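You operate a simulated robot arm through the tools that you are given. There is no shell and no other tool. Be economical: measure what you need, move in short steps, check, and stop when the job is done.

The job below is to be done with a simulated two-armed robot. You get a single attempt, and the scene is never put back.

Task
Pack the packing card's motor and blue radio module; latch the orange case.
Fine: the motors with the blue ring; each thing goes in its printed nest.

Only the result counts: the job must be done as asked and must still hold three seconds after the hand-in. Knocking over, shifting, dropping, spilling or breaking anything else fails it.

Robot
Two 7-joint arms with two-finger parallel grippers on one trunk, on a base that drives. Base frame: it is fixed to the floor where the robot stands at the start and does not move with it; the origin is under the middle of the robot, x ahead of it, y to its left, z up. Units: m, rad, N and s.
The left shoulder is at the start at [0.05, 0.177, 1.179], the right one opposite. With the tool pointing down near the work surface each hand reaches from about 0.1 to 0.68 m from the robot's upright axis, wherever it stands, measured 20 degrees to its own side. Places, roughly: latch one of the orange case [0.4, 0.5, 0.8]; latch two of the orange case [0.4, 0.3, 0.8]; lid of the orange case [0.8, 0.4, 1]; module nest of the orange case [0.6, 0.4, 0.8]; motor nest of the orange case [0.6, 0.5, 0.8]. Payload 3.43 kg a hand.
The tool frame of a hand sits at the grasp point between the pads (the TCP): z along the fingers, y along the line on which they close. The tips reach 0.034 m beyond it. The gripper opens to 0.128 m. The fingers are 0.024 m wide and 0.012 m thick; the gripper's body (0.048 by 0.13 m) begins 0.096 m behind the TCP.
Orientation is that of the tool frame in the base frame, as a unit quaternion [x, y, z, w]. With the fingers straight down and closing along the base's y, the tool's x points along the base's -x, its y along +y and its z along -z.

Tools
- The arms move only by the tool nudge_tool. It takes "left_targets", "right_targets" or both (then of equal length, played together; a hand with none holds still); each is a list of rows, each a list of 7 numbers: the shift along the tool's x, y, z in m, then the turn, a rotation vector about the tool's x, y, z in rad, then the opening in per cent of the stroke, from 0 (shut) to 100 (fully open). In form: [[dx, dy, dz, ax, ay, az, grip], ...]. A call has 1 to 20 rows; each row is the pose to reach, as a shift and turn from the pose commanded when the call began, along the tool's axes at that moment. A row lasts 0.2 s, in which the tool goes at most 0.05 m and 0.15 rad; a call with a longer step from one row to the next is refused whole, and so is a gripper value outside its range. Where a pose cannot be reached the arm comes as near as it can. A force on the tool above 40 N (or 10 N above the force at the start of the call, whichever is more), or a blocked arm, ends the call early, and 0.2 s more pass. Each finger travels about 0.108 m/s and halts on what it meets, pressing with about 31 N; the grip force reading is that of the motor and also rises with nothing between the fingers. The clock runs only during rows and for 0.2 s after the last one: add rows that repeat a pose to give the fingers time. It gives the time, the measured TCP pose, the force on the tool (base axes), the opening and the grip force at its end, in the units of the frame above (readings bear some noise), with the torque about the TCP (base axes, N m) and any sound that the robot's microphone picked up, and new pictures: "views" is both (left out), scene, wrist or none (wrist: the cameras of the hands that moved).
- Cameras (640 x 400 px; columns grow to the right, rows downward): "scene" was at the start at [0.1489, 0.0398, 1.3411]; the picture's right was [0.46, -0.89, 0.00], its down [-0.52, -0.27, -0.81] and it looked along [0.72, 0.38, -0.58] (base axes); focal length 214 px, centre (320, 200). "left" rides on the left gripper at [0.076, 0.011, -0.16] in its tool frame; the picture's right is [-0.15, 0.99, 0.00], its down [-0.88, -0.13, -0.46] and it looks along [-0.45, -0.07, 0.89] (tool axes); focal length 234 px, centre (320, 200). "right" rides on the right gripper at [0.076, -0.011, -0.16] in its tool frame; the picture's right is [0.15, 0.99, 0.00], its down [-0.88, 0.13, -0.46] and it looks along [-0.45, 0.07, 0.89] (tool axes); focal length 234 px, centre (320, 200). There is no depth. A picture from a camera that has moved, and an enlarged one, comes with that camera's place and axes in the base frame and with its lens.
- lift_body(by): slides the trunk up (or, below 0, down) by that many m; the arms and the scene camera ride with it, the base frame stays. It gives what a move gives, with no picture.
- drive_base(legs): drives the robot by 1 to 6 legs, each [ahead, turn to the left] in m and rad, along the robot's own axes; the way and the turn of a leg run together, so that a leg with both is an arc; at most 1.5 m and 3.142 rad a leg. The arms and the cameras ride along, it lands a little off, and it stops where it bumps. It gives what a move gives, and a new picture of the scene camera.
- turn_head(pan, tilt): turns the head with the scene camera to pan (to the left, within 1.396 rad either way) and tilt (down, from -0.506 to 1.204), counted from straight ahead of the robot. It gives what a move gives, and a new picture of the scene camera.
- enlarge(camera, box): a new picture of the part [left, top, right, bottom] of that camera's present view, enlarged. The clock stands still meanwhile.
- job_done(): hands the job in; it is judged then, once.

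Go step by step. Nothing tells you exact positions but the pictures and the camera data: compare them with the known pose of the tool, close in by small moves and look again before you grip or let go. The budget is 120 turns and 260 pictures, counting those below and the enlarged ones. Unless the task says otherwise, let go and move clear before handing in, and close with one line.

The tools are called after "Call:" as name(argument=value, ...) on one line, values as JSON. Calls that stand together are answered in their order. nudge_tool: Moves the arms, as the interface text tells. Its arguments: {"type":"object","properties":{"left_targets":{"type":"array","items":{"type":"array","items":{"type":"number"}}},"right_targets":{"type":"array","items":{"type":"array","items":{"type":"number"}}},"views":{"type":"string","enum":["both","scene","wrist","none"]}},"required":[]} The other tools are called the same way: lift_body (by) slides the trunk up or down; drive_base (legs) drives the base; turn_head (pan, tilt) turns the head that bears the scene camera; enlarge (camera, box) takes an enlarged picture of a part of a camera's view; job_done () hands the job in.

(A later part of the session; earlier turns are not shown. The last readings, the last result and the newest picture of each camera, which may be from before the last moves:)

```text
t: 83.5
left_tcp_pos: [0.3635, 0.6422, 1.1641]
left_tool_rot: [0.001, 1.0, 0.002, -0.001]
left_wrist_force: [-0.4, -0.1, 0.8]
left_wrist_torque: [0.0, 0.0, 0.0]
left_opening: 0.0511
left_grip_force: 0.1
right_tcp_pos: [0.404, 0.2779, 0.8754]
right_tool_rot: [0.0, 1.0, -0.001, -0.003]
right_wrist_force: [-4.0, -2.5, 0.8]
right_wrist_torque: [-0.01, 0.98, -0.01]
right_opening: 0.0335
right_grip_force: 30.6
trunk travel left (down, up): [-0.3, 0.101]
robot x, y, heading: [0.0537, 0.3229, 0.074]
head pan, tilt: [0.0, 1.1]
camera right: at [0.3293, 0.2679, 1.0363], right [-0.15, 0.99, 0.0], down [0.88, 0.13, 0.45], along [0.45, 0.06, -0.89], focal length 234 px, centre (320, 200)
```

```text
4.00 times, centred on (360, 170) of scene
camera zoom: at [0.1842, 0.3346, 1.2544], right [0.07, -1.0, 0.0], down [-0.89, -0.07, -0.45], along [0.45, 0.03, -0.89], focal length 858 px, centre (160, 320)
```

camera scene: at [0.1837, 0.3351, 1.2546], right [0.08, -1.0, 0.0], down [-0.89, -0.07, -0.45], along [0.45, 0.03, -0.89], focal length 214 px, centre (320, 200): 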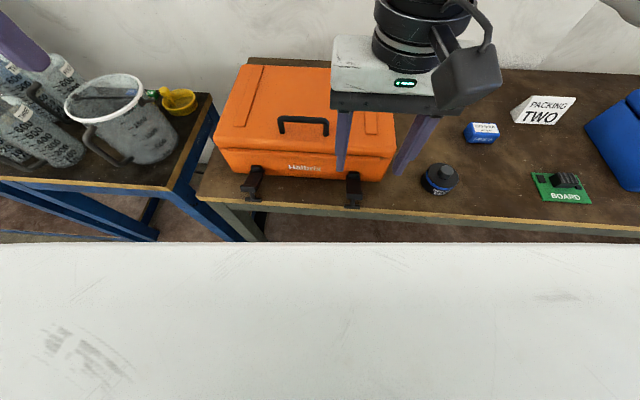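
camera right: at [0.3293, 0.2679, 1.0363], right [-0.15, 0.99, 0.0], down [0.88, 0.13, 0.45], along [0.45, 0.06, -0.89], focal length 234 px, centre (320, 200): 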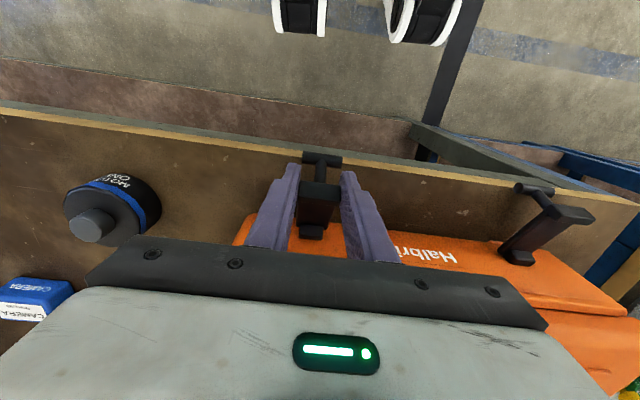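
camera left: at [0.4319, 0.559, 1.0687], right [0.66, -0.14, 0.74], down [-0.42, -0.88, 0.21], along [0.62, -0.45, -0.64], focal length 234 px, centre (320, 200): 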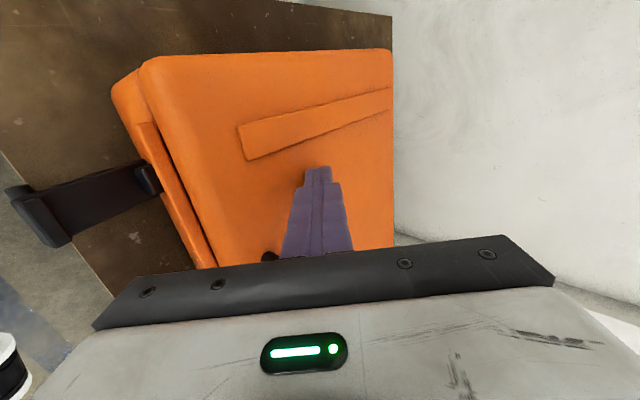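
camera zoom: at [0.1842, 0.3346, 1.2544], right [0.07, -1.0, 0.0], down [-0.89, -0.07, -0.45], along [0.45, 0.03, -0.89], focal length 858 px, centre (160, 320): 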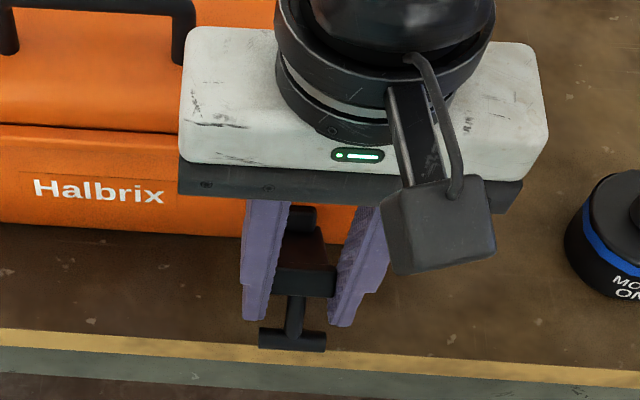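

It swings. Continue the arc.

Call:
nudge_tool(right_targets=[[-0.004, 0, -0.009, 0, 0, 0, 10], [-0.01, 0, -0.017, 0, 0, 0, 10], [-0.017, 0, -0.024, 0, 0, 0, 10], [-0.0255, 0, -0.03, 0, 0, 0, 10], [-0.033, 0, -0.034, 0, 0, 0, 10]], views="wrist")

Call:
enlarge(camera="scene", box=[290, 120, 430, 220])

```text
t: 84.7
left_tcp_pos: [0.3639, 0.6422, 1.1639]
left_tool_rot: [0.002, 1.0, 0.001, -0.001]
left_wrist_force: [0.4, 0.1, -0.5]
left_wrist_torque: [0.0, -0.01, 0.01]
left_opening: 0.0512
left_grip_force: 0.1
right_tcp_pos: [0.4396, 0.279, 0.9124]
right_tool_rot: [0.001, 1.0, 0.0, -0.001]
right_wrist_force: [-6.0, -3.2, -9.1]
right_wrist_torque: [0.18, 0.85, 0.22]
right_opening: 0.0337
right_grip_force: 30.8
trunk travel left (down, up): [-0.3, 0.101]
robot x, y, heading: [0.0528, 0.3214, 0.074]
head pan, tilt: [0.0, 1.1]
camera right: at [0.3628, 0.268, 1.0721], right [-0.15, 0.99, 0.0], down [0.88, 0.13, 0.45], along [0.45, 0.07, -0.89], focal length 234 px, centre (320, 200)
```

right: 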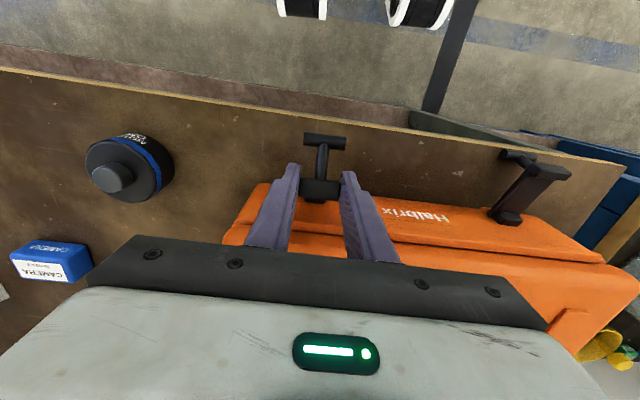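

```text
4.00 times, centred on (360, 170) of scene
camera zoom: at [0.1838, 0.3345, 1.2547], right [0.07, -1.0, 0.0], down [-0.89, -0.07, -0.45], along [0.45, 0.03, -0.89], focal length 858 px, centre (160, 320)
```

zoom: 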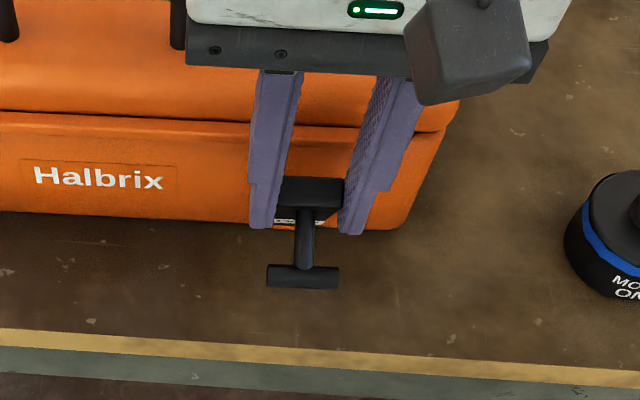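

The lever is nearly upright. I push further toward the case while pinched.

Call:
nudge_tool(right_targets=[[-0.005, 0, -0.001, 0, 0, 0, 10], [-0.01, 0, -0.001, 0, 0, 0, 10], [-0.015, 0, -0.001, 0, 0, 0, 10], [-0.02, 0, 0, 0, 0, 0, 10]], views="wrist")

Call:
enlarge(camera="scene", box=[290, 120, 430, 220])

```text
t: 85.7
left_tcp_pos: [0.3618, 0.6411, 1.1645]
left_tool_rot: [0.001, 1.0, 0.001, 0.001]
left_wrist_force: [0.9, 0.3, -0.3]
left_wrist_torque: [-0.01, -0.01, -0.01]
left_opening: 0.0511
left_grip_force: 0.2
right_tcp_pos: [0.4561, 0.2787, 0.9139]
right_tool_rot: [0.001, 1.0, 0.001, 0.0]
right_wrist_force: [-12.2, -2.8, 10.6]
right_wrist_torque: [0.09, 0.51, 0.49]
right_opening: 0.0337
right_grip_force: 31.1
trunk travel left (down, up): [-0.3, 0.101]
robot x, y, heading: [0.051, 0.33, 0.075]
head pan, tilt: [0.0, 1.1]
camera right: at [0.3816, 0.2672, 1.0728], right [-0.15, 0.99, 0.0], down [0.88, 0.13, 0.46], along [0.45, 0.07, -0.89], focal length 234 px, centre (320, 200)
```

right: 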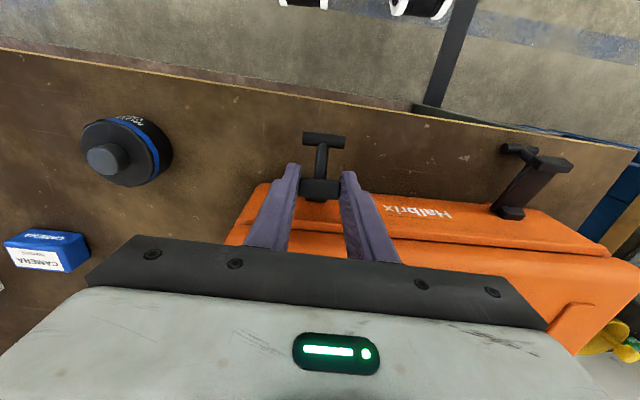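

```text
4.00 times, centred on (360, 170) of scene
camera zoom: at [0.182, 0.3347, 1.2552], right [0.07, -1.0, 0.0], down [-0.89, -0.07, -0.46], along [0.45, 0.03, -0.89], focal length 858 px, centre (160, 320)
```

zoom: 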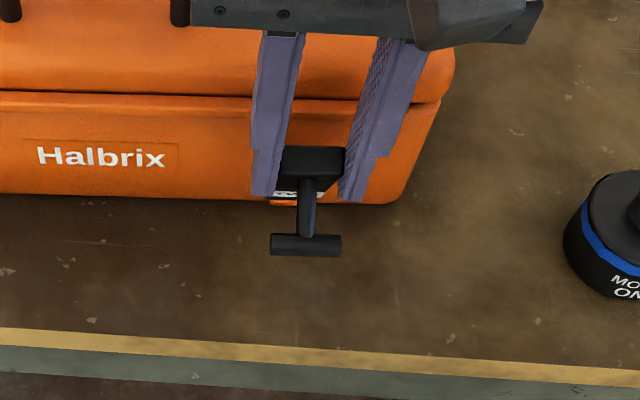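

The case slid slightly under the push, so the lever is at its stop. I release and look at the latch state.

Call:
nudge_tool(right_targets=[[0.004, 0, 0, 0, 0, 0, 30], [0.004, 0, 0, 0, 0, 0, 50], [0.004, 0, -0.04, 0, 0, 0, 55], [0.004, 0, -0.08, 0, 0, 0, 55], [0.04, 0, -0.11, 0, 0, 0, 55], [0.07, -0.03, -0.13, 0, 0, 0, 55], [0.09, -0.07, -0.14, 0, 0, 0, 55], [0.1, -0.11, -0.15, 0, 0, 0, 55]], views="none")

Call:
enlarge(camera="scene", box=[200, 50, 420, 220])

Call:
enlarge(camera="right", box=[300, 60, 620, 260])

```text
t: 87.5
left_tcp_pos: [0.363, 0.6426, 1.1648]
left_tool_rot: [0.001, 1.0, 0.0, 0.0]
left_wrist_force: [-0.1, -0.1, -0.3]
left_wrist_torque: [-0.01, -0.01, -0.02]
left_opening: 0.0513
left_grip_force: 0.1
right_tcp_pos: [0.358, 0.1694, 1.0607]
right_tool_rot: [0.001, 1.0, 0.0, -0.001]
right_wrist_force: [-0.9, -0.2, 1.0]
right_wrist_torque: [-0.03, 0.0, -0.03]
right_opening: 0.0705
right_grip_force: 0.1
trunk travel left (down, up): [-0.3, 0.101]
robot x, y, heading: [0.05, 0.3281, 0.078]
head pan, tilt: [0.0, 1.1]
```

```text
2.35 times, centred on (310, 135) of scene
camera zoom: at [0.1833, 0.3343, 1.2547], right [0.07, -1.0, 0.0], down [-0.89, -0.07, -0.45], along [0.45, 0.03, -0.89], focal length 505 px, centre (344, 353)
```

zoom: 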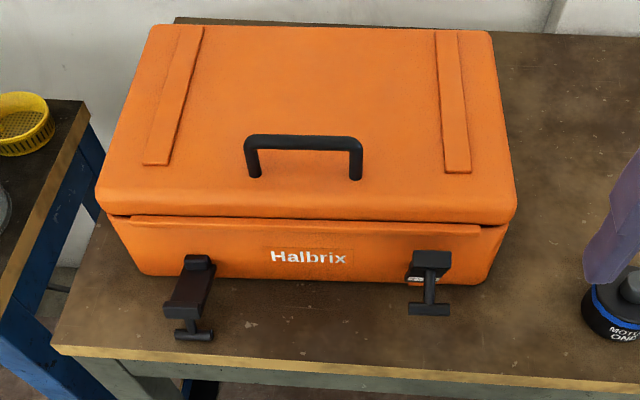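

```text
2.00 times, centred on (460, 160) of right
camera zoom: at [0.282, 0.1586, 1.2208], right [-0.15, 0.99, 0.0], down [0.88, 0.13, 0.45], along [0.45, 0.07, -0.89], focal length 468 px, centre (40, 280)
```

zoom: 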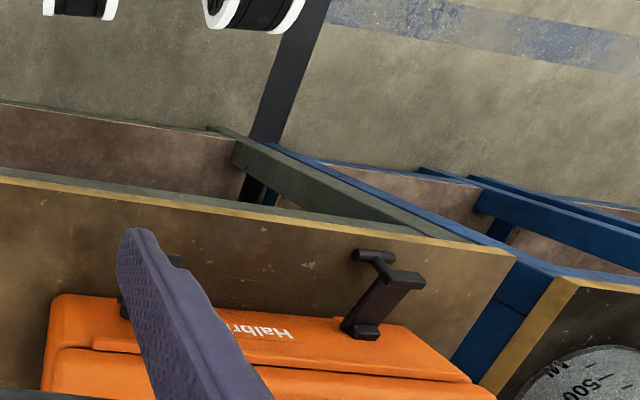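

Call:
enlarge(camera="scene", box=[350, 135, 430, 195])

Call:
enlarge(camera="scene", box=[230, 130, 310, 200])

```text
6.67 times, centred on (390, 165) of scene
camera zoom: at [0.1833, 0.3343, 1.2547], right [0.07, -1.0, 0.0], down [-0.89, -0.07, -0.45], along [0.45, 0.03, -0.89], focal length 1430 px, centre (-147, 433)
```

zoom: 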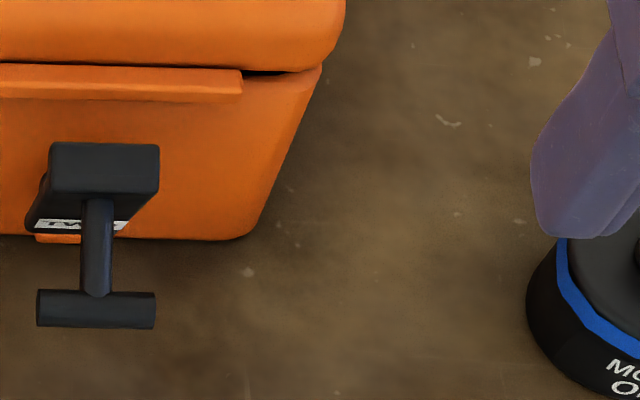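

```text
5.71 times, centred on (270, 165) of scene
camera zoom: at [0.1833, 0.3343, 1.2547], right [0.07, -1.0, 0.0], down [-0.89, -0.07, -0.45], along [0.45, 0.03, -0.89], focal length 1226 px, centre (606, 400)
```

zoom: 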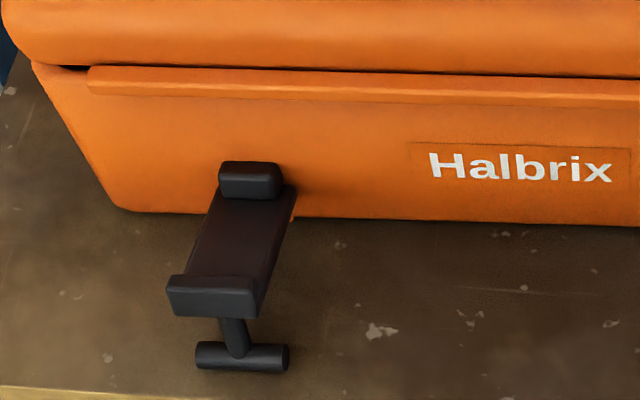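

Latch two is up at about vertical, but its claw seems to meet the lid's lip: the lid may not be pressed fully down. I'll press the lid with the closed left hand near the front.

Call:
nudge_tool(left_targets=[[-0.024, -0.03, 0.0, 0, 0, 0, 0], [-0.048, -0.06, 0.02, 0, 0, 0, 0], [-0.072, -0.09, 0.04, 0, 0, 0, 0], [-0.096, -0.115, 0.06, 0, 0, 0, 0], [-0.12, -0.14, 0.085, 0, 0, 0, 0], [-0.14, -0.165, 0.11, 0, 0, 0, 0], [-0.157, -0.19, 0.13, 0, 0, 0, 0], [-0.157, -0.19, 0.144, 0, 0, 0, 0]], views="scene")

Call:
enlarge(camera="left", box=[160, 20, 480, 240])

```text
t: 89.3
left_tcp_pos: [0.4892, 0.4951, 1.0172]
left_tool_rot: [0.001, 1.0, 0.0, 0.001]
left_wrist_force: [0.1, -0.3, -0.4]
left_wrist_torque: [-0.01, -0.01, 0.01]
left_opening: 0.0001
left_grip_force: 30.8
left hand out of reach, approached as far as the arm can: row 5, 6, 7, 8
right_tcp_pos: [0.3589, 0.1703, 1.0614]
right_tool_rot: [0.001, 1.0, 0.0, -0.001]
right_wrist_force: [-0.3, 0.1, -0.5]
right_wrist_torque: [-0.01, 0.0, 0.01]
right_opening: 0.0703
right_grip_force: 0.1
trunk travel left (down, up): [-0.3, 0.101]
robot x, y, heading: [0.0465, 0.327, 0.075]
head pan, tilt: [0.0, 1.1]
camera scene: at [0.1842, 0.3351, 1.2545], right [0.07, -1.0, 0.0], down [-0.89, -0.07, -0.45], along [0.45, 0.03, -0.89], focal length 214 px, centre (320, 200)
```

scene: 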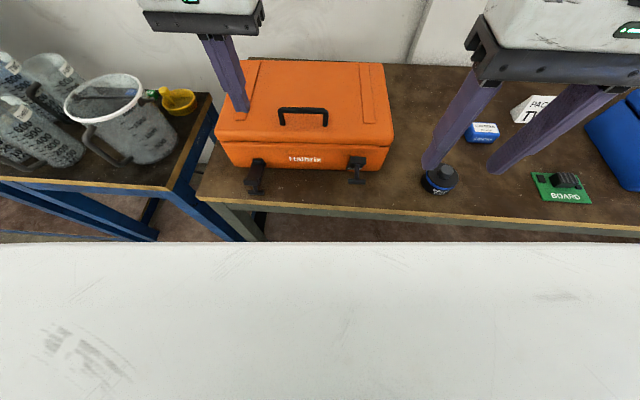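

```text
1.82 times, centred on (320, 130) of left
camera zoom: at [0.4143, 0.507, 1.1771], right [0.15, 0.99, 0.0], down [0.88, -0.13, 0.46], along [0.45, -0.07, -0.89], focal length 426 px, centre (320, 327)
```

zoom: 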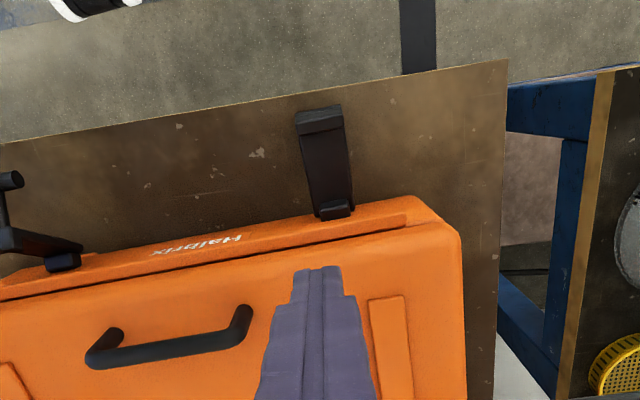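

Call:
nudge_tool(left_targets=[[-0.015, -0.01, 0.01, 0, 0, 0, 0], [-0.03, -0.02, 0.015, 0, 0, 0, 0], [-0.04, -0.025, 0.025, 0, 0, 0, 0], [-0.04, -0.025, 0.035, 0, 0, 0, 0], [-0.04, -0.025, 0.045, 0, 0, 0, 0], [-0.04, -0.025, 0.055, 0, 0, 0, 0], [-0.04, -0.025, 0.065, 0, 0, 0, 0]], views="none")

Call:
enlarge(camera="scene", box=[200, 50, 420, 220])

```text
t: 90.9
left_tcp_pos: [0.5029, 0.5074, 0.9596]
left_tool_rot: [0.0, 1.0, 0.0, 0.0]
left_wrist_force: [0.1, 0.1, 0.1]
left_wrist_torque: [-0.04, 0.03, 0.01]
left_opening: 0.0002
left_grip_force: 30.9
left hand out of reach, approached as far as the arm can: row 1, 2, 3, 4, 5, 6, 7
right_tcp_pos: [0.358, 0.1705, 1.0606]
right_tool_rot: [0.0, 1.0, 0.001, 0.0]
right_wrist_force: [0.9, 0.1, -0.2]
right_wrist_torque: [-0.01, 0.0, -0.02]
right_opening: 0.0701
right_grip_force: 0.1
trunk travel left (down, up): [-0.3, 0.101]
robot x, y, heading: [0.0484, 0.3281, 0.077]
head pan, tilt: [0.0, 1.1]
```

```text
2.35 times, centred on (310, 135) of scene
camera zoom: at [0.1837, 0.335, 1.2546], right [0.07, -1.0, 0.0], down [-0.89, -0.07, -0.45], along [0.45, 0.03, -0.89], focal length 505 px, centre (344, 353)
```

zoom: 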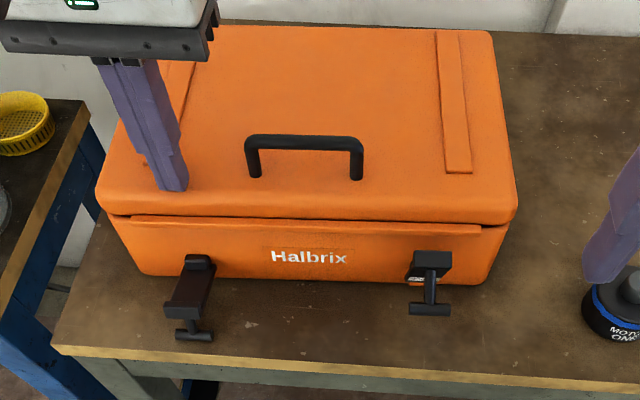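

Call:
nudge_tool(left_targets=[[0, 0, 0.006, 0, 0, 0, 0], [0, 0, 0.012, 0, 0, 0, 0], [0, 0, 0.018, 0, 0, 0, 0], [0, 0, 0.024, 0, 0, 0, 0], [0, 0, 0.03, 0, 0, 0, 0], [0, 0, 0.036, 0, 0, 0, 0]], views="none")

Call:
enlarge(camera="scene", box=[200, 50, 420, 220])

```text
t: 91.5
left_tcp_pos: [0.5034, 0.5079, 0.9574]
left_tool_rot: [0.001, 1.0, -0.001, 0.008]
left_wrist_force: [-9.5, 1.5, 18.5]
left_wrist_torque: [0.14, 0.54, 0.04]
left_opening: 0.0
left_grip_force: 31.2
right_tcp_pos: [0.3562, 0.171, 1.0602]
right_tool_rot: [0.0, 1.0, 0.0, 0.0]
right_wrist_force: [0.2, 0.0, -0.4]
right_wrist_torque: [0.02, -0.02, 0.0]
right_opening: 0.0703
right_grip_force: 0.0
trunk travel left (down, up): [-0.3, 0.101]
robot x, y, heading: [0.051, 0.3252, 0.08]
head pan, tilt: [0.0, 1.1]
stopped in row 2 (left hand): the force on the tool passed its limit at 47 N (the readings are from after the stop); the commanded pose is now the measured one
```

```text
2.35 times, centred on (310, 135) of scene
camera zoom: at [0.1817, 0.3351, 1.2549], right [0.08, -1.0, 0.0], down [-0.89, -0.07, -0.46], along [0.45, 0.03, -0.89], focal length 505 px, centre (344, 353)
```

zoom: 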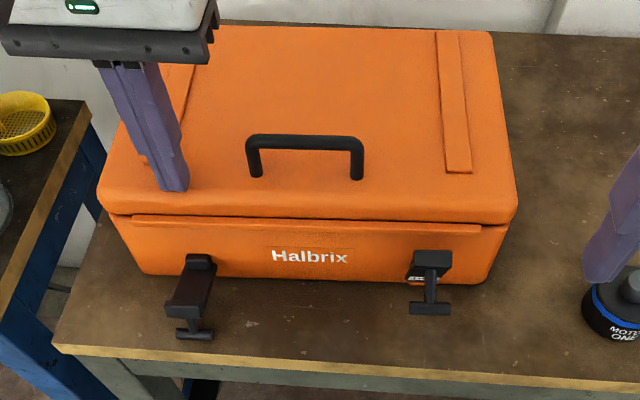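

The lid is solid (top z≈0.923), so it is fully closed; earlier my fingers likely pushed the case itself. With the left hand holding the lid down, I'll push the latch's T-handle with the closed right fingers.

Call:
nudge_tool(right_targets=[[0, 0.03, 0.03, 0, 0, 0, 0], [0, 0.06, 0.06, 0, 0, 0, 0], [0, 0.09, 0.09, 0, 0, 0, 0], [0.003, 0.105, 0.125, 0, 0, 0, 0], [0.003, 0.105, 0.155, 0, 0, 0, 0], [0.003, 0.105, 0.176, 0, 0, 0, 0], [0.003, 0.105, 0.176, 0, 0, 0, 0]], views="none")

Call:
enlarge(camera="right", box=[200, 80, 440, 230])

Call:
enlarge(camera="scene", box=[290, 120, 430, 220])

```text
t: 93.1
left_tcp_pos: [0.5017, 0.5081, 0.9571]
left_tool_rot: [0.0, 1.0, -0.001, 0.009]
left_wrist_force: [-12.7, 6.0, 32.9]
left_wrist_torque: [0.23, 0.78, -0.1]
left_opening: 0.0
left_grip_force: 31.3
right_tcp_pos: [0.3552, 0.2762, 0.885]
right_tool_rot: [0.0, 1.0, 0.0, 0.001]
right_wrist_force: [0.4, -0.4, 0.0]
right_wrist_torque: [0.04, -0.01, 0.01]
right_opening: 0.0
right_grip_force: 30.7
trunk travel left (down, up): [-0.3, 0.101]
robot x, y, heading: [0.0479, 0.3288, 0.072]
head pan, tilt: [0.0, 1.1]
```

```text
2.67 times, centred on (320, 155) of right
camera zoom: at [0.2793, 0.2644, 1.0438], right [-0.15, 0.99, 0.0], down [0.88, 0.13, 0.46], along [0.45, 0.07, -0.89], focal length 624 px, centre (320, 320)
```

zoom: 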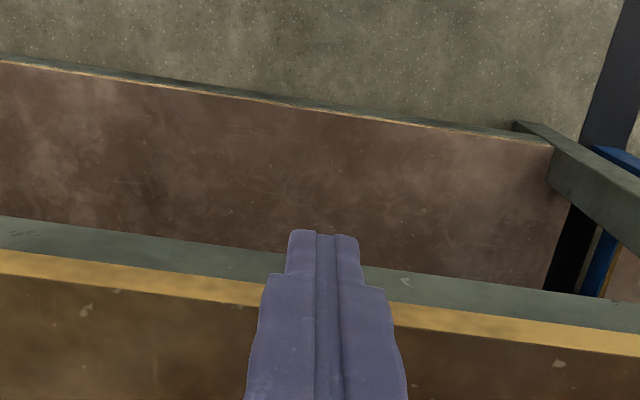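

```text
4.00 times, centred on (360, 170) of scene
camera zoom: at [0.1801, 0.3346, 1.2552], right [0.08, -1.0, 0.0], down [-0.89, -0.07, -0.46], along [0.46, 0.03, -0.89], focal length 858 px, centre (160, 320)
```

zoom: 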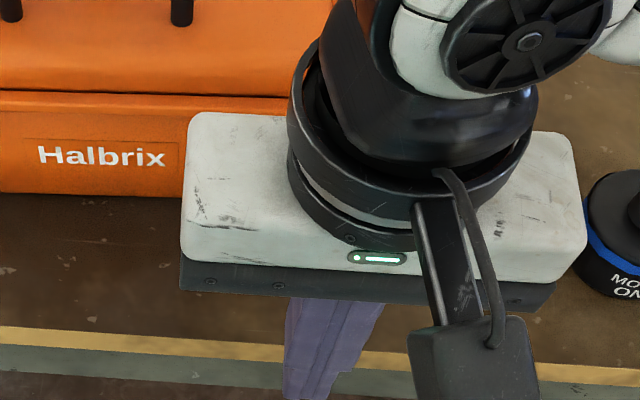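

Call:
nudge_tool(right_targets=[[-0.02, 0, 0, 0, 0, 0, 0], [-0.035, 0, 0, 0, 0, 0, 0], [-0.045, 0, 0, 0, 0, 0, 0], [-0.053, 0, 0, 0, 0, 0, 0], [-0.06, 0, 0, 0, 0, 0, 0]], views="wrist")

Call:
enlarge(camera="left", box=[0, 40, 320, 240])

```text
t: 94.3
left_tcp_pos: [0.5028, 0.509, 0.9568]
left_tool_rot: [0.001, 1.0, -0.002, 0.012]
left_wrist_force: [-3.8, 4.5, 29.0]
left_wrist_torque: [0.14, 0.47, 0.3]
left_opening: 0.0
left_grip_force: 31.2
right_tcp_pos: [0.4103, 0.2752, 0.8851]
right_tool_rot: [-0.001, 1.0, 0.0, -0.001]
right_wrist_force: [-16.7, -3.4, 7.2]
right_wrist_torque: [-0.12, 0.12, 0.02]
right_opening: 0.0
right_grip_force: 31.1
trunk travel left (down, up): [-0.3, 0.101]
robot x, y, heading: [0.0495, 0.3262, 0.073]
head pan, tilt: [0.0, 1.1]
camera right: at [0.3355, 0.2636, 1.0451], right [-0.15, 0.99, 0.0], down [0.88, 0.13, 0.45], along [0.45, 0.07, -0.89], focal length 234 px, centre (320, 200)
```

right: 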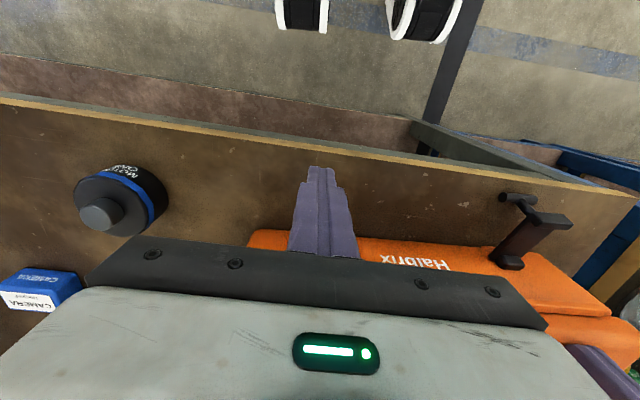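

```text
2.00 times, centred on (160, 140) of left
camera zoom: at [0.4244, 0.5196, 1.1154], right [0.15, 0.99, 0.0], down [0.87, -0.13, 0.48], along [0.47, -0.07, -0.88], focal length 468 px, centre (640, 320)
```

zoom: 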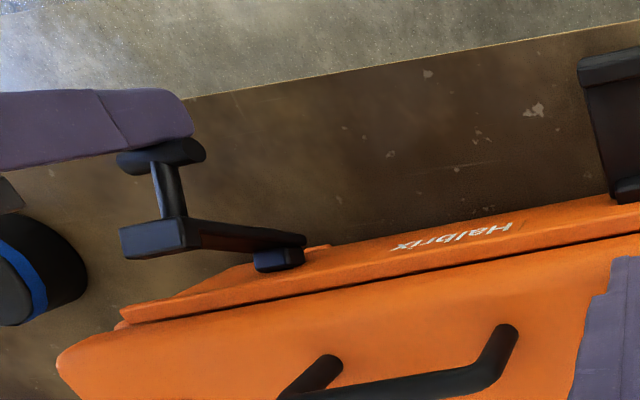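

From the left camera: hinge ≈(0.496, z 0.834), cap ≈(0.462, z 0.898): the lever is only at ~62°. Lifting the T-handle (at ≈(0.427, z 0.869)) along its arc is the effective direction, so I pinch the T with the right hand.

Call:
nudge_tool(right_targets=[[0.02, 0.001, 0, 0, 0, 0, 0], [0.02, 0.002, -0.04, 0, 0, 0, 25], [0.01, 0.002, -0.08, 0, 0, 0, 45], [-0.015, 0.002, -0.08, 0, 0, 0, 50], [-0.017, 0.002, -0.045, 0, 0, 0, 50], [-0.017, 0.002, -0.02, 0, 0, 0, 50], [-0.017, 0.002, -0.02, 0, 0, 0, 50]], views="wrist")

Call:
enlarge(camera="left", box=[0, 40, 320, 240])

Call:
enlarge(camera="scene", box=[290, 120, 430, 220])

```text
t: 95.9
left_tcp_pos: [0.503, 0.5074, 0.9571]
left_tool_rot: [0.001, 1.0, -0.002, 0.011]
left_wrist_force: [-5.1, 3.9, 32.2]
left_wrist_torque: [0.16, 0.49, -0.01]
left_opening: 0.0001
left_grip_force: 30.8
right_tcp_pos: [0.4299, 0.2769, 0.904]
right_tool_rot: [0.001, 1.0, 0.0, 0.001]
right_wrist_force: [0.2, -0.2, 0.2]
right_wrist_torque: [-0.02, 0.0, 0.03]
right_opening: 0.0641
right_grip_force: 0.0
trunk travel left (down, up): [-0.3, 0.101]
robot x, y, heading: [0.0482, 0.3234, 0.069]
head pan, tilt: [0.0, 1.1]
camera right: at [0.3542, 0.2657, 1.0648], right [-0.15, 0.99, 0.0], down [0.88, 0.13, 0.46], along [0.45, 0.07, -0.89], focal length 234 px, centre (320, 200)
```

right: 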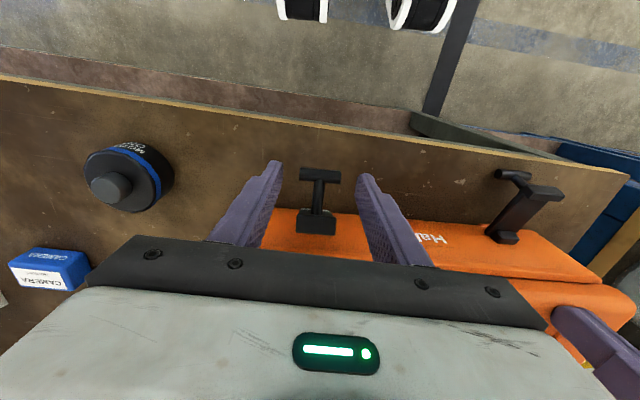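

```text
2.00 times, centred on (160, 140) of left
camera zoom: at [0.4251, 0.5197, 1.1155], right [0.15, 0.99, 0.0], down [0.87, -0.13, 0.47], along [0.47, -0.07, -0.88], focal length 468 px, centre (640, 320)
```

zoom: 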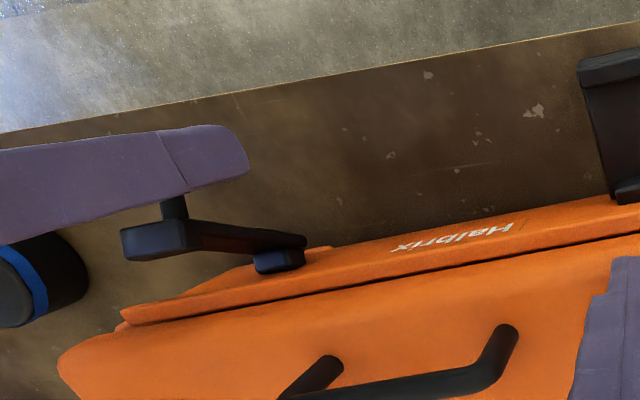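

```text
4.00 times, centred on (360, 170) of scene
camera zoom: at [0.1809, 0.3346, 1.2551], right [0.08, -1.0, 0.0], down [-0.89, -0.07, -0.46], along [0.46, 0.03, -0.89], focal length 858 px, centre (160, 320)
```

zoom: 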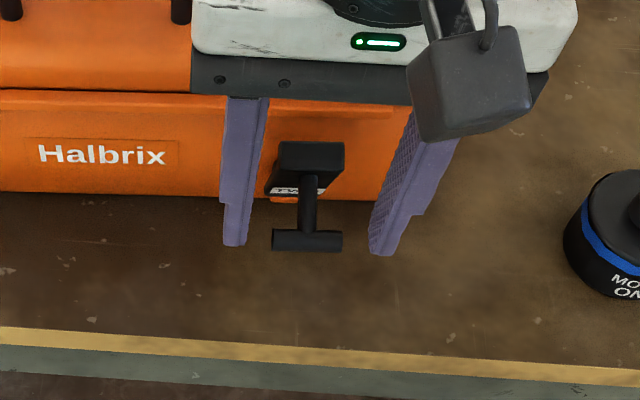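

Call:
nudge_tool(right_targets=[[0.003, 0, 0.02, 0, 0, 0, 45], [0.003, 0, 0.035, 0, 0, 0, 40], [0.003, 0, 0.035, 0, 0, 0, 20], [0.003, 0, 0.035, 0, 0, 0, 10], [0.003, 0, 0.035, 0, 0, 0, 10], [-0.0005, 0, 0.029, 0, 0, 0, 10], [-0.0045, 0, 0.0237, 0, 0, 0, 10], [-0.0135, 0, 0.0137, 0, 0, 0, 10]], views="wrist")

Call:
enlarge(camera="left", box=[0, 40, 320, 240])

```text
t: 97.7
left_tcp_pos: [0.5046, 0.5073, 0.9572]
left_tool_rot: [0.0, 1.0, -0.003, 0.01]
left_wrist_force: [1.8, -0.3, 27.2]
left_wrist_torque: [0.0, 0.23, 0.31]
left_opening: 0.0001
left_grip_force: 30.8
right_tcp_pos: [0.4439, 0.2763, 0.8913]
right_tool_rot: [-0.001, 1.0, 0.0, -0.001]
right_wrist_force: [-13.9, 0.0, 0.6]
right_wrist_torque: [-0.1, 0.84, 0.23]
right_opening: 0.0359
right_grip_force: 31.1
trunk travel left (down, up): [-0.3, 0.101]
robot x, y, heading: [0.0531, 0.3278, 0.077]
head pan, tilt: [0.0, 1.1]
camera right: at [0.368, 0.2647, 1.0512], right [-0.15, 0.99, 0.0], down [0.88, 0.13, 0.45], along [0.45, 0.07, -0.89], focal length 234 px, centre (320, 200)
```

right: 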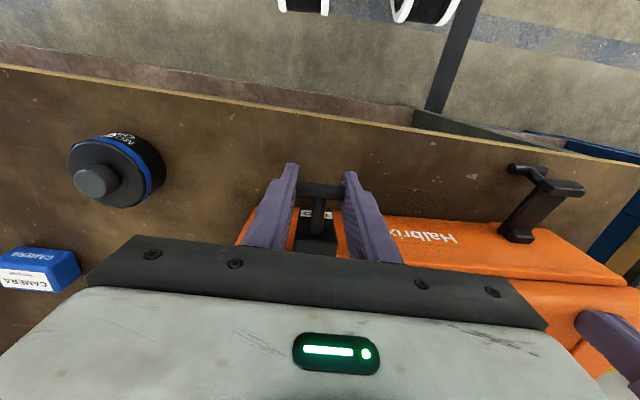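

```text
2.00 times, centred on (160, 140) of left
camera zoom: at [0.4256, 0.519, 1.1155], right [0.15, 0.99, 0.0], down [0.87, -0.13, 0.48], along [0.47, -0.07, -0.88], focal length 468 px, centre (640, 320)
```

zoom: 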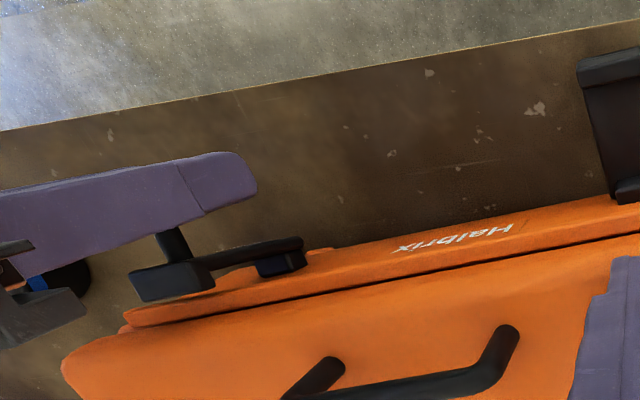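

The lever rotates nicely now. I continue the arc until it snaps.

Call:
nudge_tool(right_targets=[[-0.005, 0, -0.0045, 0, 0, 0, 10], [-0.0105, 0, -0.0083, 0, 0, 0, 10], [-0.015, 0, -0.011, 0, 0, 0, 10], [-0.02, 0, -0.0135, 0, 0, 0, 10], [-0.025, 0, -0.0155, 0, 0, 0, 10]], views="wrist")

Call:
enlarge(camera="left", box=[0, 40, 320, 240])

```text
t: 98.9
left_tcp_pos: [0.5053, 0.5076, 0.9586]
left_tool_rot: [0.0, 1.0, -0.001, 0.011]
left_wrist_force: [11.7, 3.8, 29.9]
left_wrist_torque: [0.19, -0.09, 0.11]
left_opening: 0.0
left_grip_force: 31.6
right_tcp_pos: [0.469, 0.276, 0.903]
right_tool_rot: [0.001, 1.0, -0.003, -0.002]
right_wrist_force: [-11.9, -9.5, -0.3]
right_wrist_torque: [-0.01, -0.09, 0.27]
right_opening: 0.0359
right_grip_force: 30.8
trunk travel left (down, up): [-0.3, 0.101]
robot x, y, heading: [0.0498, 0.3258, 0.074]
head pan, tilt: [0.0, 1.1]
camera right: at [0.3942, 0.2654, 1.0644], right [-0.14, 0.99, 0.0], down [0.88, 0.13, 0.45], along [0.45, 0.06, -0.89], focal length 234 px, centre (320, 200)
```

right: 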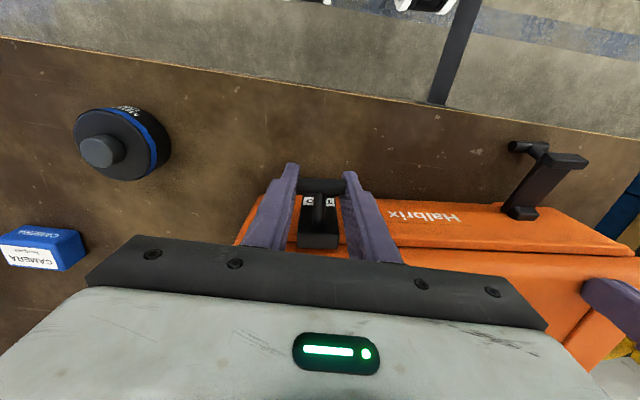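

```text
2.00 times, centred on (160, 140) of left
camera zoom: at [0.4279, 0.519, 1.1156], right [0.15, 0.99, 0.0], down [0.87, -0.13, 0.48], along [0.47, -0.07, -0.88], focal length 468 px, centre (640, 320)
```

zoom: 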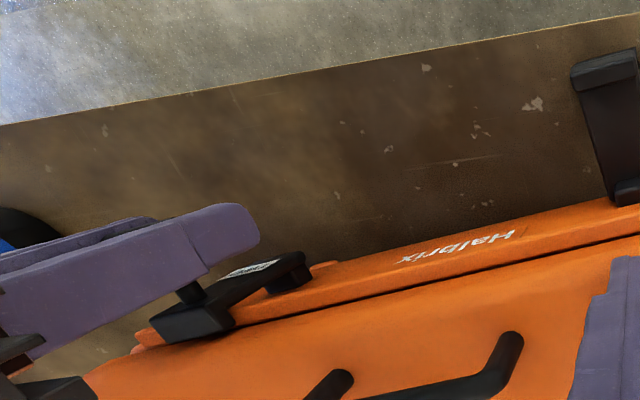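

The claw is now at the lip. I push a little further and listen for a click.

Call:
nudge_tool(right_targets=[[-0.005, 0, -0.001, 0, 0, 0, 10], [-0.01, 0, -0.0015, 0, 0, 0, 10], [-0.015, 0, -0.001, 0, 0, 0, 10], [-0.015, 0, -0.001, 0, 0, 0, 10]], views="wrist")

Call:
enlarge(camera="left", box=[0, 40, 320, 240])

```text
t: 99.9
left_tcp_pos: [0.5058, 0.5059, 0.9587]
left_tool_rot: [0.001, 1.0, -0.001, 0.011]
left_wrist_force: [13.6, 2.9, 27.3]
left_wrist_torque: [0.19, -0.26, -0.07]
left_opening: 0.0001
left_grip_force: 30.7
right_tcp_pos: [0.4831, 0.2745, 0.9044]
right_tool_rot: [0.001, 1.0, -0.003, -0.002]
right_wrist_force: [-9.9, -17.0, -0.1]
right_wrist_torque: [0.01, -0.18, 0.28]
right_opening: 0.0361
right_grip_force: 31.2
trunk travel left (down, up): [-0.3, 0.101]
robot x, y, heading: [0.0467, 0.3268, 0.073]
head pan, tilt: [0.0, 1.1]
camera right: at [0.4096, 0.2646, 1.0653], right [-0.14, 0.99, 0.0], down [0.88, 0.13, 0.45], along [0.45, 0.06, -0.89], focal length 234 px, centre (320, 200)
```

right: 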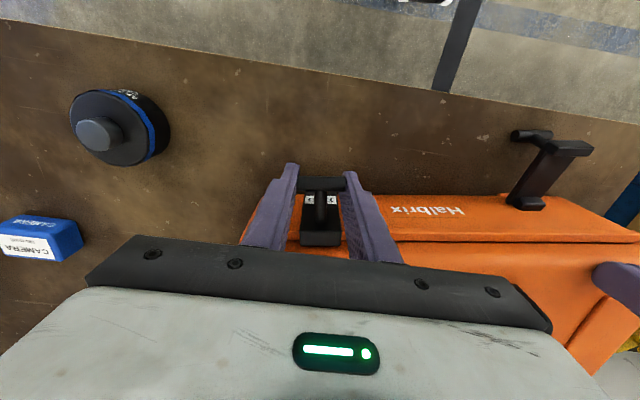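

```text
2.00 times, centred on (160, 140) of left
camera zoom: at [0.4279, 0.5183, 1.1154], right [0.15, 0.99, 0.0], down [0.87, -0.13, 0.48], along [0.47, -0.07, -0.88], focal length 468 px, centre (640, 320)
```

zoom: 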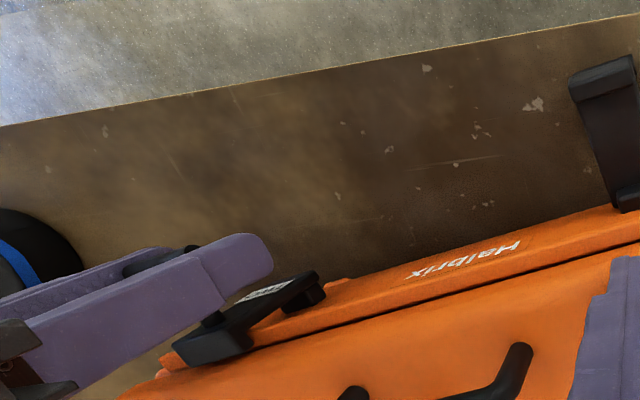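

The case is yawing rather than the lever turning further. I release the T and inspect.

Call:
nudge_tool(right_targets=[[0.003, 0, 0, 0, 0, 0, 10], [0.004, 0, 0, 0, 0, 0, 35], [0.01, 0, 0, 0, 0, 0, 50], [0.05, 0, 0, 0, 0, 0, 50], [0.08, 0, -0.03, 0, 0, 0, 50], [0.1, -0.03, -0.06, 0, 0, 0, 50], [0.11, -0.07, -0.08, 0, 0, 0, 50], [0.12, -0.11, -0.1, 0, 0, 0, 50]], views="none")

Call:
enlarge(camera="left", box=[0, 100, 240, 250])

Call:
enlarge(camera="scene", box=[200, 50, 420, 200])

Call:
enlarge(camera="scene", box=[330, 120, 410, 170])

```text
t: 101.7
left_tcp_pos: [0.5057, 0.5061, 0.9569]
left_tool_rot: [0.0, 1.0, -0.002, 0.01]
left_wrist_force: [12.2, -0.3, 28.4]
left_wrist_torque: [0.01, -0.23, -0.03]
left_opening: 0.0002
left_grip_force: 30.7
right_tcp_pos: [0.3662, 0.1671, 1.0074]
right_tool_rot: [0.0, 1.0, 0.0, -0.001]
right_wrist_force: [-1.0, -0.5, 0.7]
right_wrist_torque: [-0.02, -0.01, 0.01]
right_opening: 0.0642
right_grip_force: 0.0
trunk travel left (down, up): [-0.3, 0.101]
robot x, y, heading: [0.0509, 0.324, 0.073]
head pan, tilt: [0.0, 1.1]
```

```text
2.67 times, centred on (120, 175) of left
camera zoom: at [0.4269, 0.5192, 1.1154], right [0.15, 0.99, 0.0], down [0.87, -0.13, 0.47], along [0.47, -0.07, -0.88], focal length 624 px, centre (853, 267)
```

zoom: 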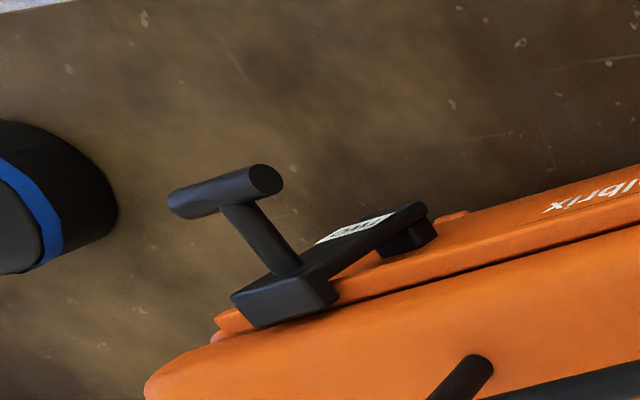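

```text
2.67 times, centred on (310, 125) of scene
camera zoom: at [0.1829, 0.3341, 1.2547], right [0.08, -1.0, 0.0], down [-0.89, -0.07, -0.45], along [0.45, 0.04, -0.89], focal length 572 px, centre (347, 400)
```

zoom: 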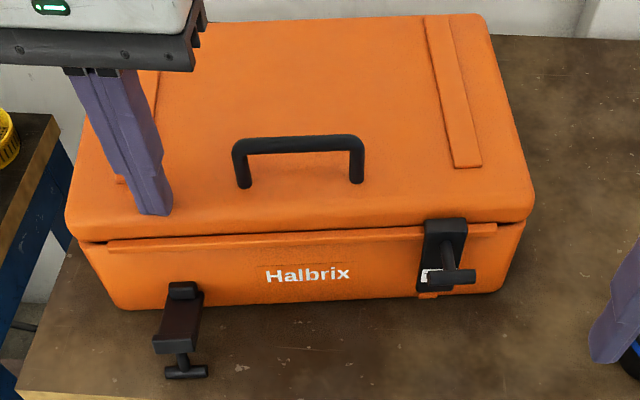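

```text
8.00 times, centred on (370, 145) of scene
camera zoom: at [0.1829, 0.3341, 1.2547], right [0.08, -1.0, 0.0], down [-0.89, -0.07, -0.45], along [0.45, 0.04, -0.89], focal length 1716 px, centre (-80, 640)
```

zoom: 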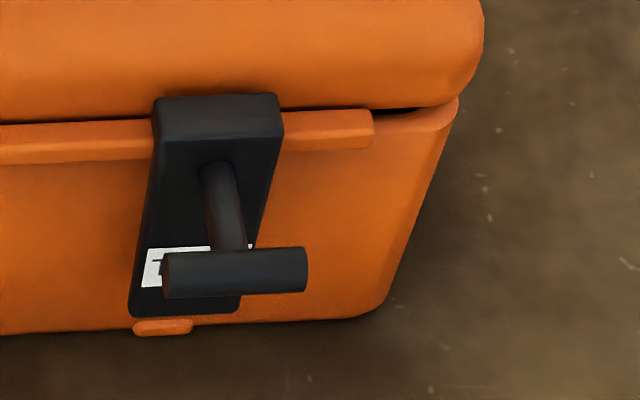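

Latch two is now hooked over the lid's lip with the lever flush. Next latch one with the left hand, same method: pinch its T-handle at ≈(0.422, 0.50, z 0.814).

Call:
nudge_tool(left_targets=[[0, 0, -0.03, 0, 0, 0, 0], [0.01, 0, -0.06, 0, 0, 0, 20], [0.04, -0.003, -0.06, 0, 0, 0, 40], [0.07, -0.005, -0.06, 0, 0, 0, 50], [0.084, -0.006, -0.03, 0, 0, 0, 50], [0.084, -0.006, 0.01, 0, 0, 0, 50], [0.084, -0.006, 0.05, 0, 0, 0, 50], [0.084, -0.006, 0.06, 0, 0, 0, 50], [0.084, -0.006, 0.06, 0, 0, 0, 50]], views="wrist")

Call:
enlarge(camera="left", box=[200, 80, 440, 230])

Call:
enlarge(camera="scene", box=[200, 110, 340, 210])

Call:
enlarge(camera="right", box=[380, 40, 640, 240])

```text
t: 103.7
left_tcp_pos: [0.4205, 0.5024, 0.8954]
left_tool_rot: [0.0, 1.0, -0.001, 0.007]
left_wrist_force: [0.3, 0.3, -0.1]
left_wrist_torque: [0.0, 0.04, -0.02]
left_opening: 0.0641
left_grip_force: 0.0
right_tcp_pos: [0.3667, 0.1684, 1.0085]
right_tool_rot: [0.0, 1.0, 0.0, 0.0]
right_wrist_force: [0.3, -0.3, -0.3]
right_wrist_torque: [-0.03, -0.02, -0.03]
right_opening: 0.064
right_grip_force: 0.0
trunk travel left (down, up): [-0.3, 0.101]
robot x, y, heading: [0.0497, 0.3244, 0.072]
head pan, tilt: [0.0, 1.1]
camera left: at [0.3435, 0.5147, 1.0535], right [0.15, 0.99, 0.0], down [0.87, -0.13, 0.47], along [0.46, -0.07, -0.88], focal length 234 px, centre (320, 200)
```

left: 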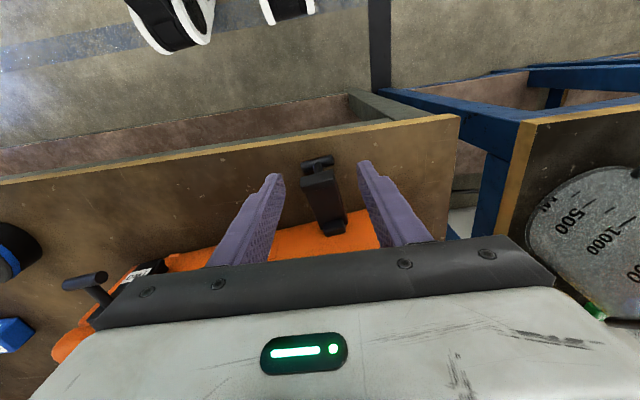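

```text
2.67 times, centred on (320, 155) of left
camera zoom: at [0.3435, 0.5147, 1.0535], right [0.15, 0.99, 0.0], down [0.87, -0.13, 0.47], along [0.46, -0.07, -0.88], focal length 624 px, centre (320, 320)
```

zoom: 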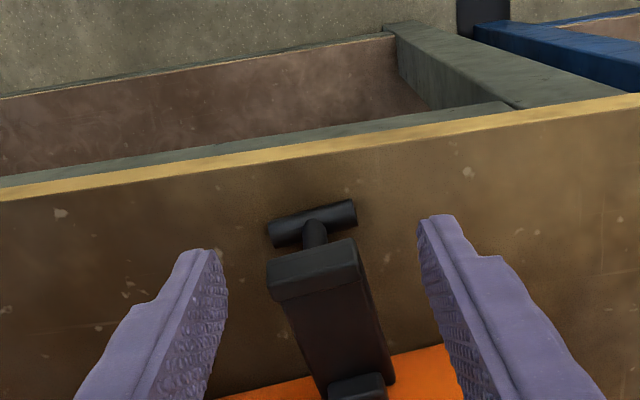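

```text
4.00 times, centred on (270, 160) of scene
camera zoom: at [0.1836, 0.3351, 1.2546], right [0.08, -1.0, 0.0], down [-0.89, -0.07, -0.45], along [0.45, 0.03, -0.89], focal length 858 px, centre (520, 360)
```

zoom: 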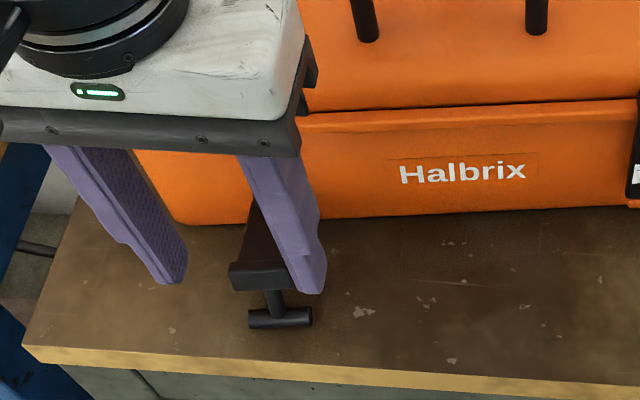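

```text
2.00 times, centred on (510, 140) of right
camera zoom: at [0.2915, 0.1567, 1.1686], right [-0.15, 0.99, 0.0], down [0.88, 0.13, 0.45], along [0.45, 0.07, -0.89], focal length 468 px, centre (-60, 320)
```

zoom: 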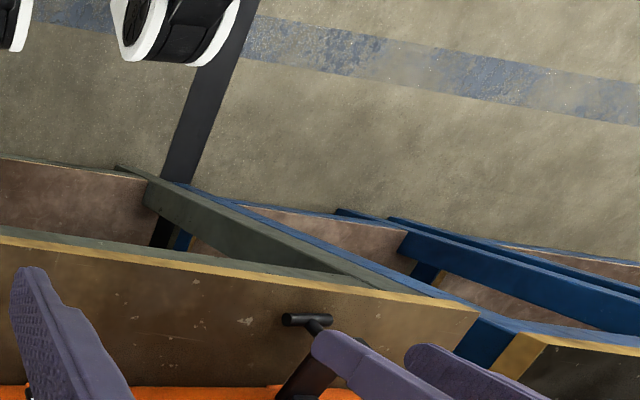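

T-handle one is at (0.427, 0.498, z 0.807). I lower (keeping tips above the table), pinch it and lift along the arc.

Call:
nudge_tool(left_targets=[[-0.003, -0.0045, 0.03, 0, 0, 0, 50], [-0.006, -0.0045, 0.055, 0, 0, 0, 50], [-0.006, -0.0045, 0.067, 0, 0, 0, 45], [-0.006, -0.0045, 0.067, 0, 0, 0, 25], [-0.006, -0.0045, 0.067, 0, 0, 0, 10], [-0.006, -0.0045, 0.067, 0, 0, 0, 10], [0.0, -0.0045, 0.057, 0, 0, 0, 10], [0.002, -0.0045, 0.048, 0, 0, 0, 10], [0.004, -0.0045, 0.038, 0, 0, 0, 10], [0.0045, -0.0045, 0.028, 0, 0, 0, 10]], views="wrist")

Call:
enlarge(camera="scene", box=[200, 110, 340, 210])

```text
t: 105.9
left_tcp_pos: [0.4163, 0.4976, 0.8639]
left_tool_rot: [0.0, 1.0, 0.0, 0.004]
left_wrist_force: [-7.6, 3.4, 0.5]
left_wrist_torque: [-0.28, 1.04, 0.26]
left_opening: 0.0364
left_grip_force: 31.2
left hand out of reach, approached as far as the arm can: row 2, 3, 4, 5, 6, 7
right_tcp_pos: [0.3663, 0.1678, 1.0084]
right_tool_rot: [-0.001, 1.0, -0.001, 0.0]
right_wrist_force: [0.7, -0.6, -1.3]
right_wrist_torque: [0.01, 0.01, 0.03]
right_opening: 0.0638
right_grip_force: 0.0
trunk travel left (down, up): [-0.3, 0.101]
robot x, y, heading: [0.0488, 0.3248, 0.074]
head pan, tilt: [0.0, 1.1]
camera left: at [0.3392, 0.51, 1.0232], right [0.15, 0.99, 0.0], down [0.88, -0.13, 0.46], along [0.46, -0.07, -0.89], focal length 234 px, centre (320, 200)
```

left: 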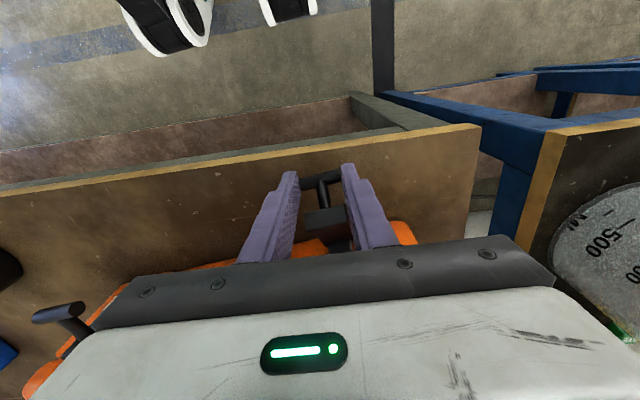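

```text
4.00 times, centred on (270, 160) of scene
camera zoom: at [0.1837, 0.3359, 1.2545], right [0.08, -1.0, 0.0], down [-0.89, -0.07, -0.45], along [0.45, 0.03, -0.89], focal length 858 px, centre (520, 360)
```

zoom: 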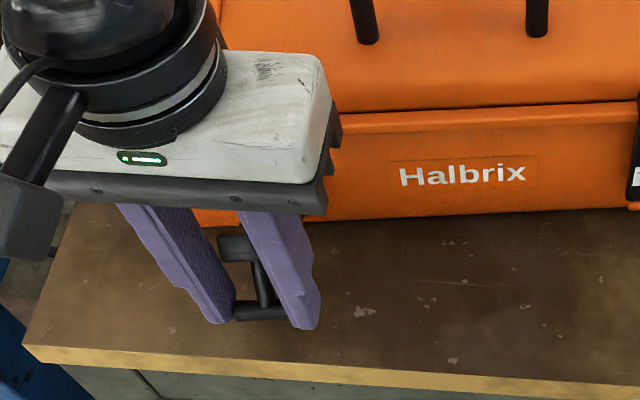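

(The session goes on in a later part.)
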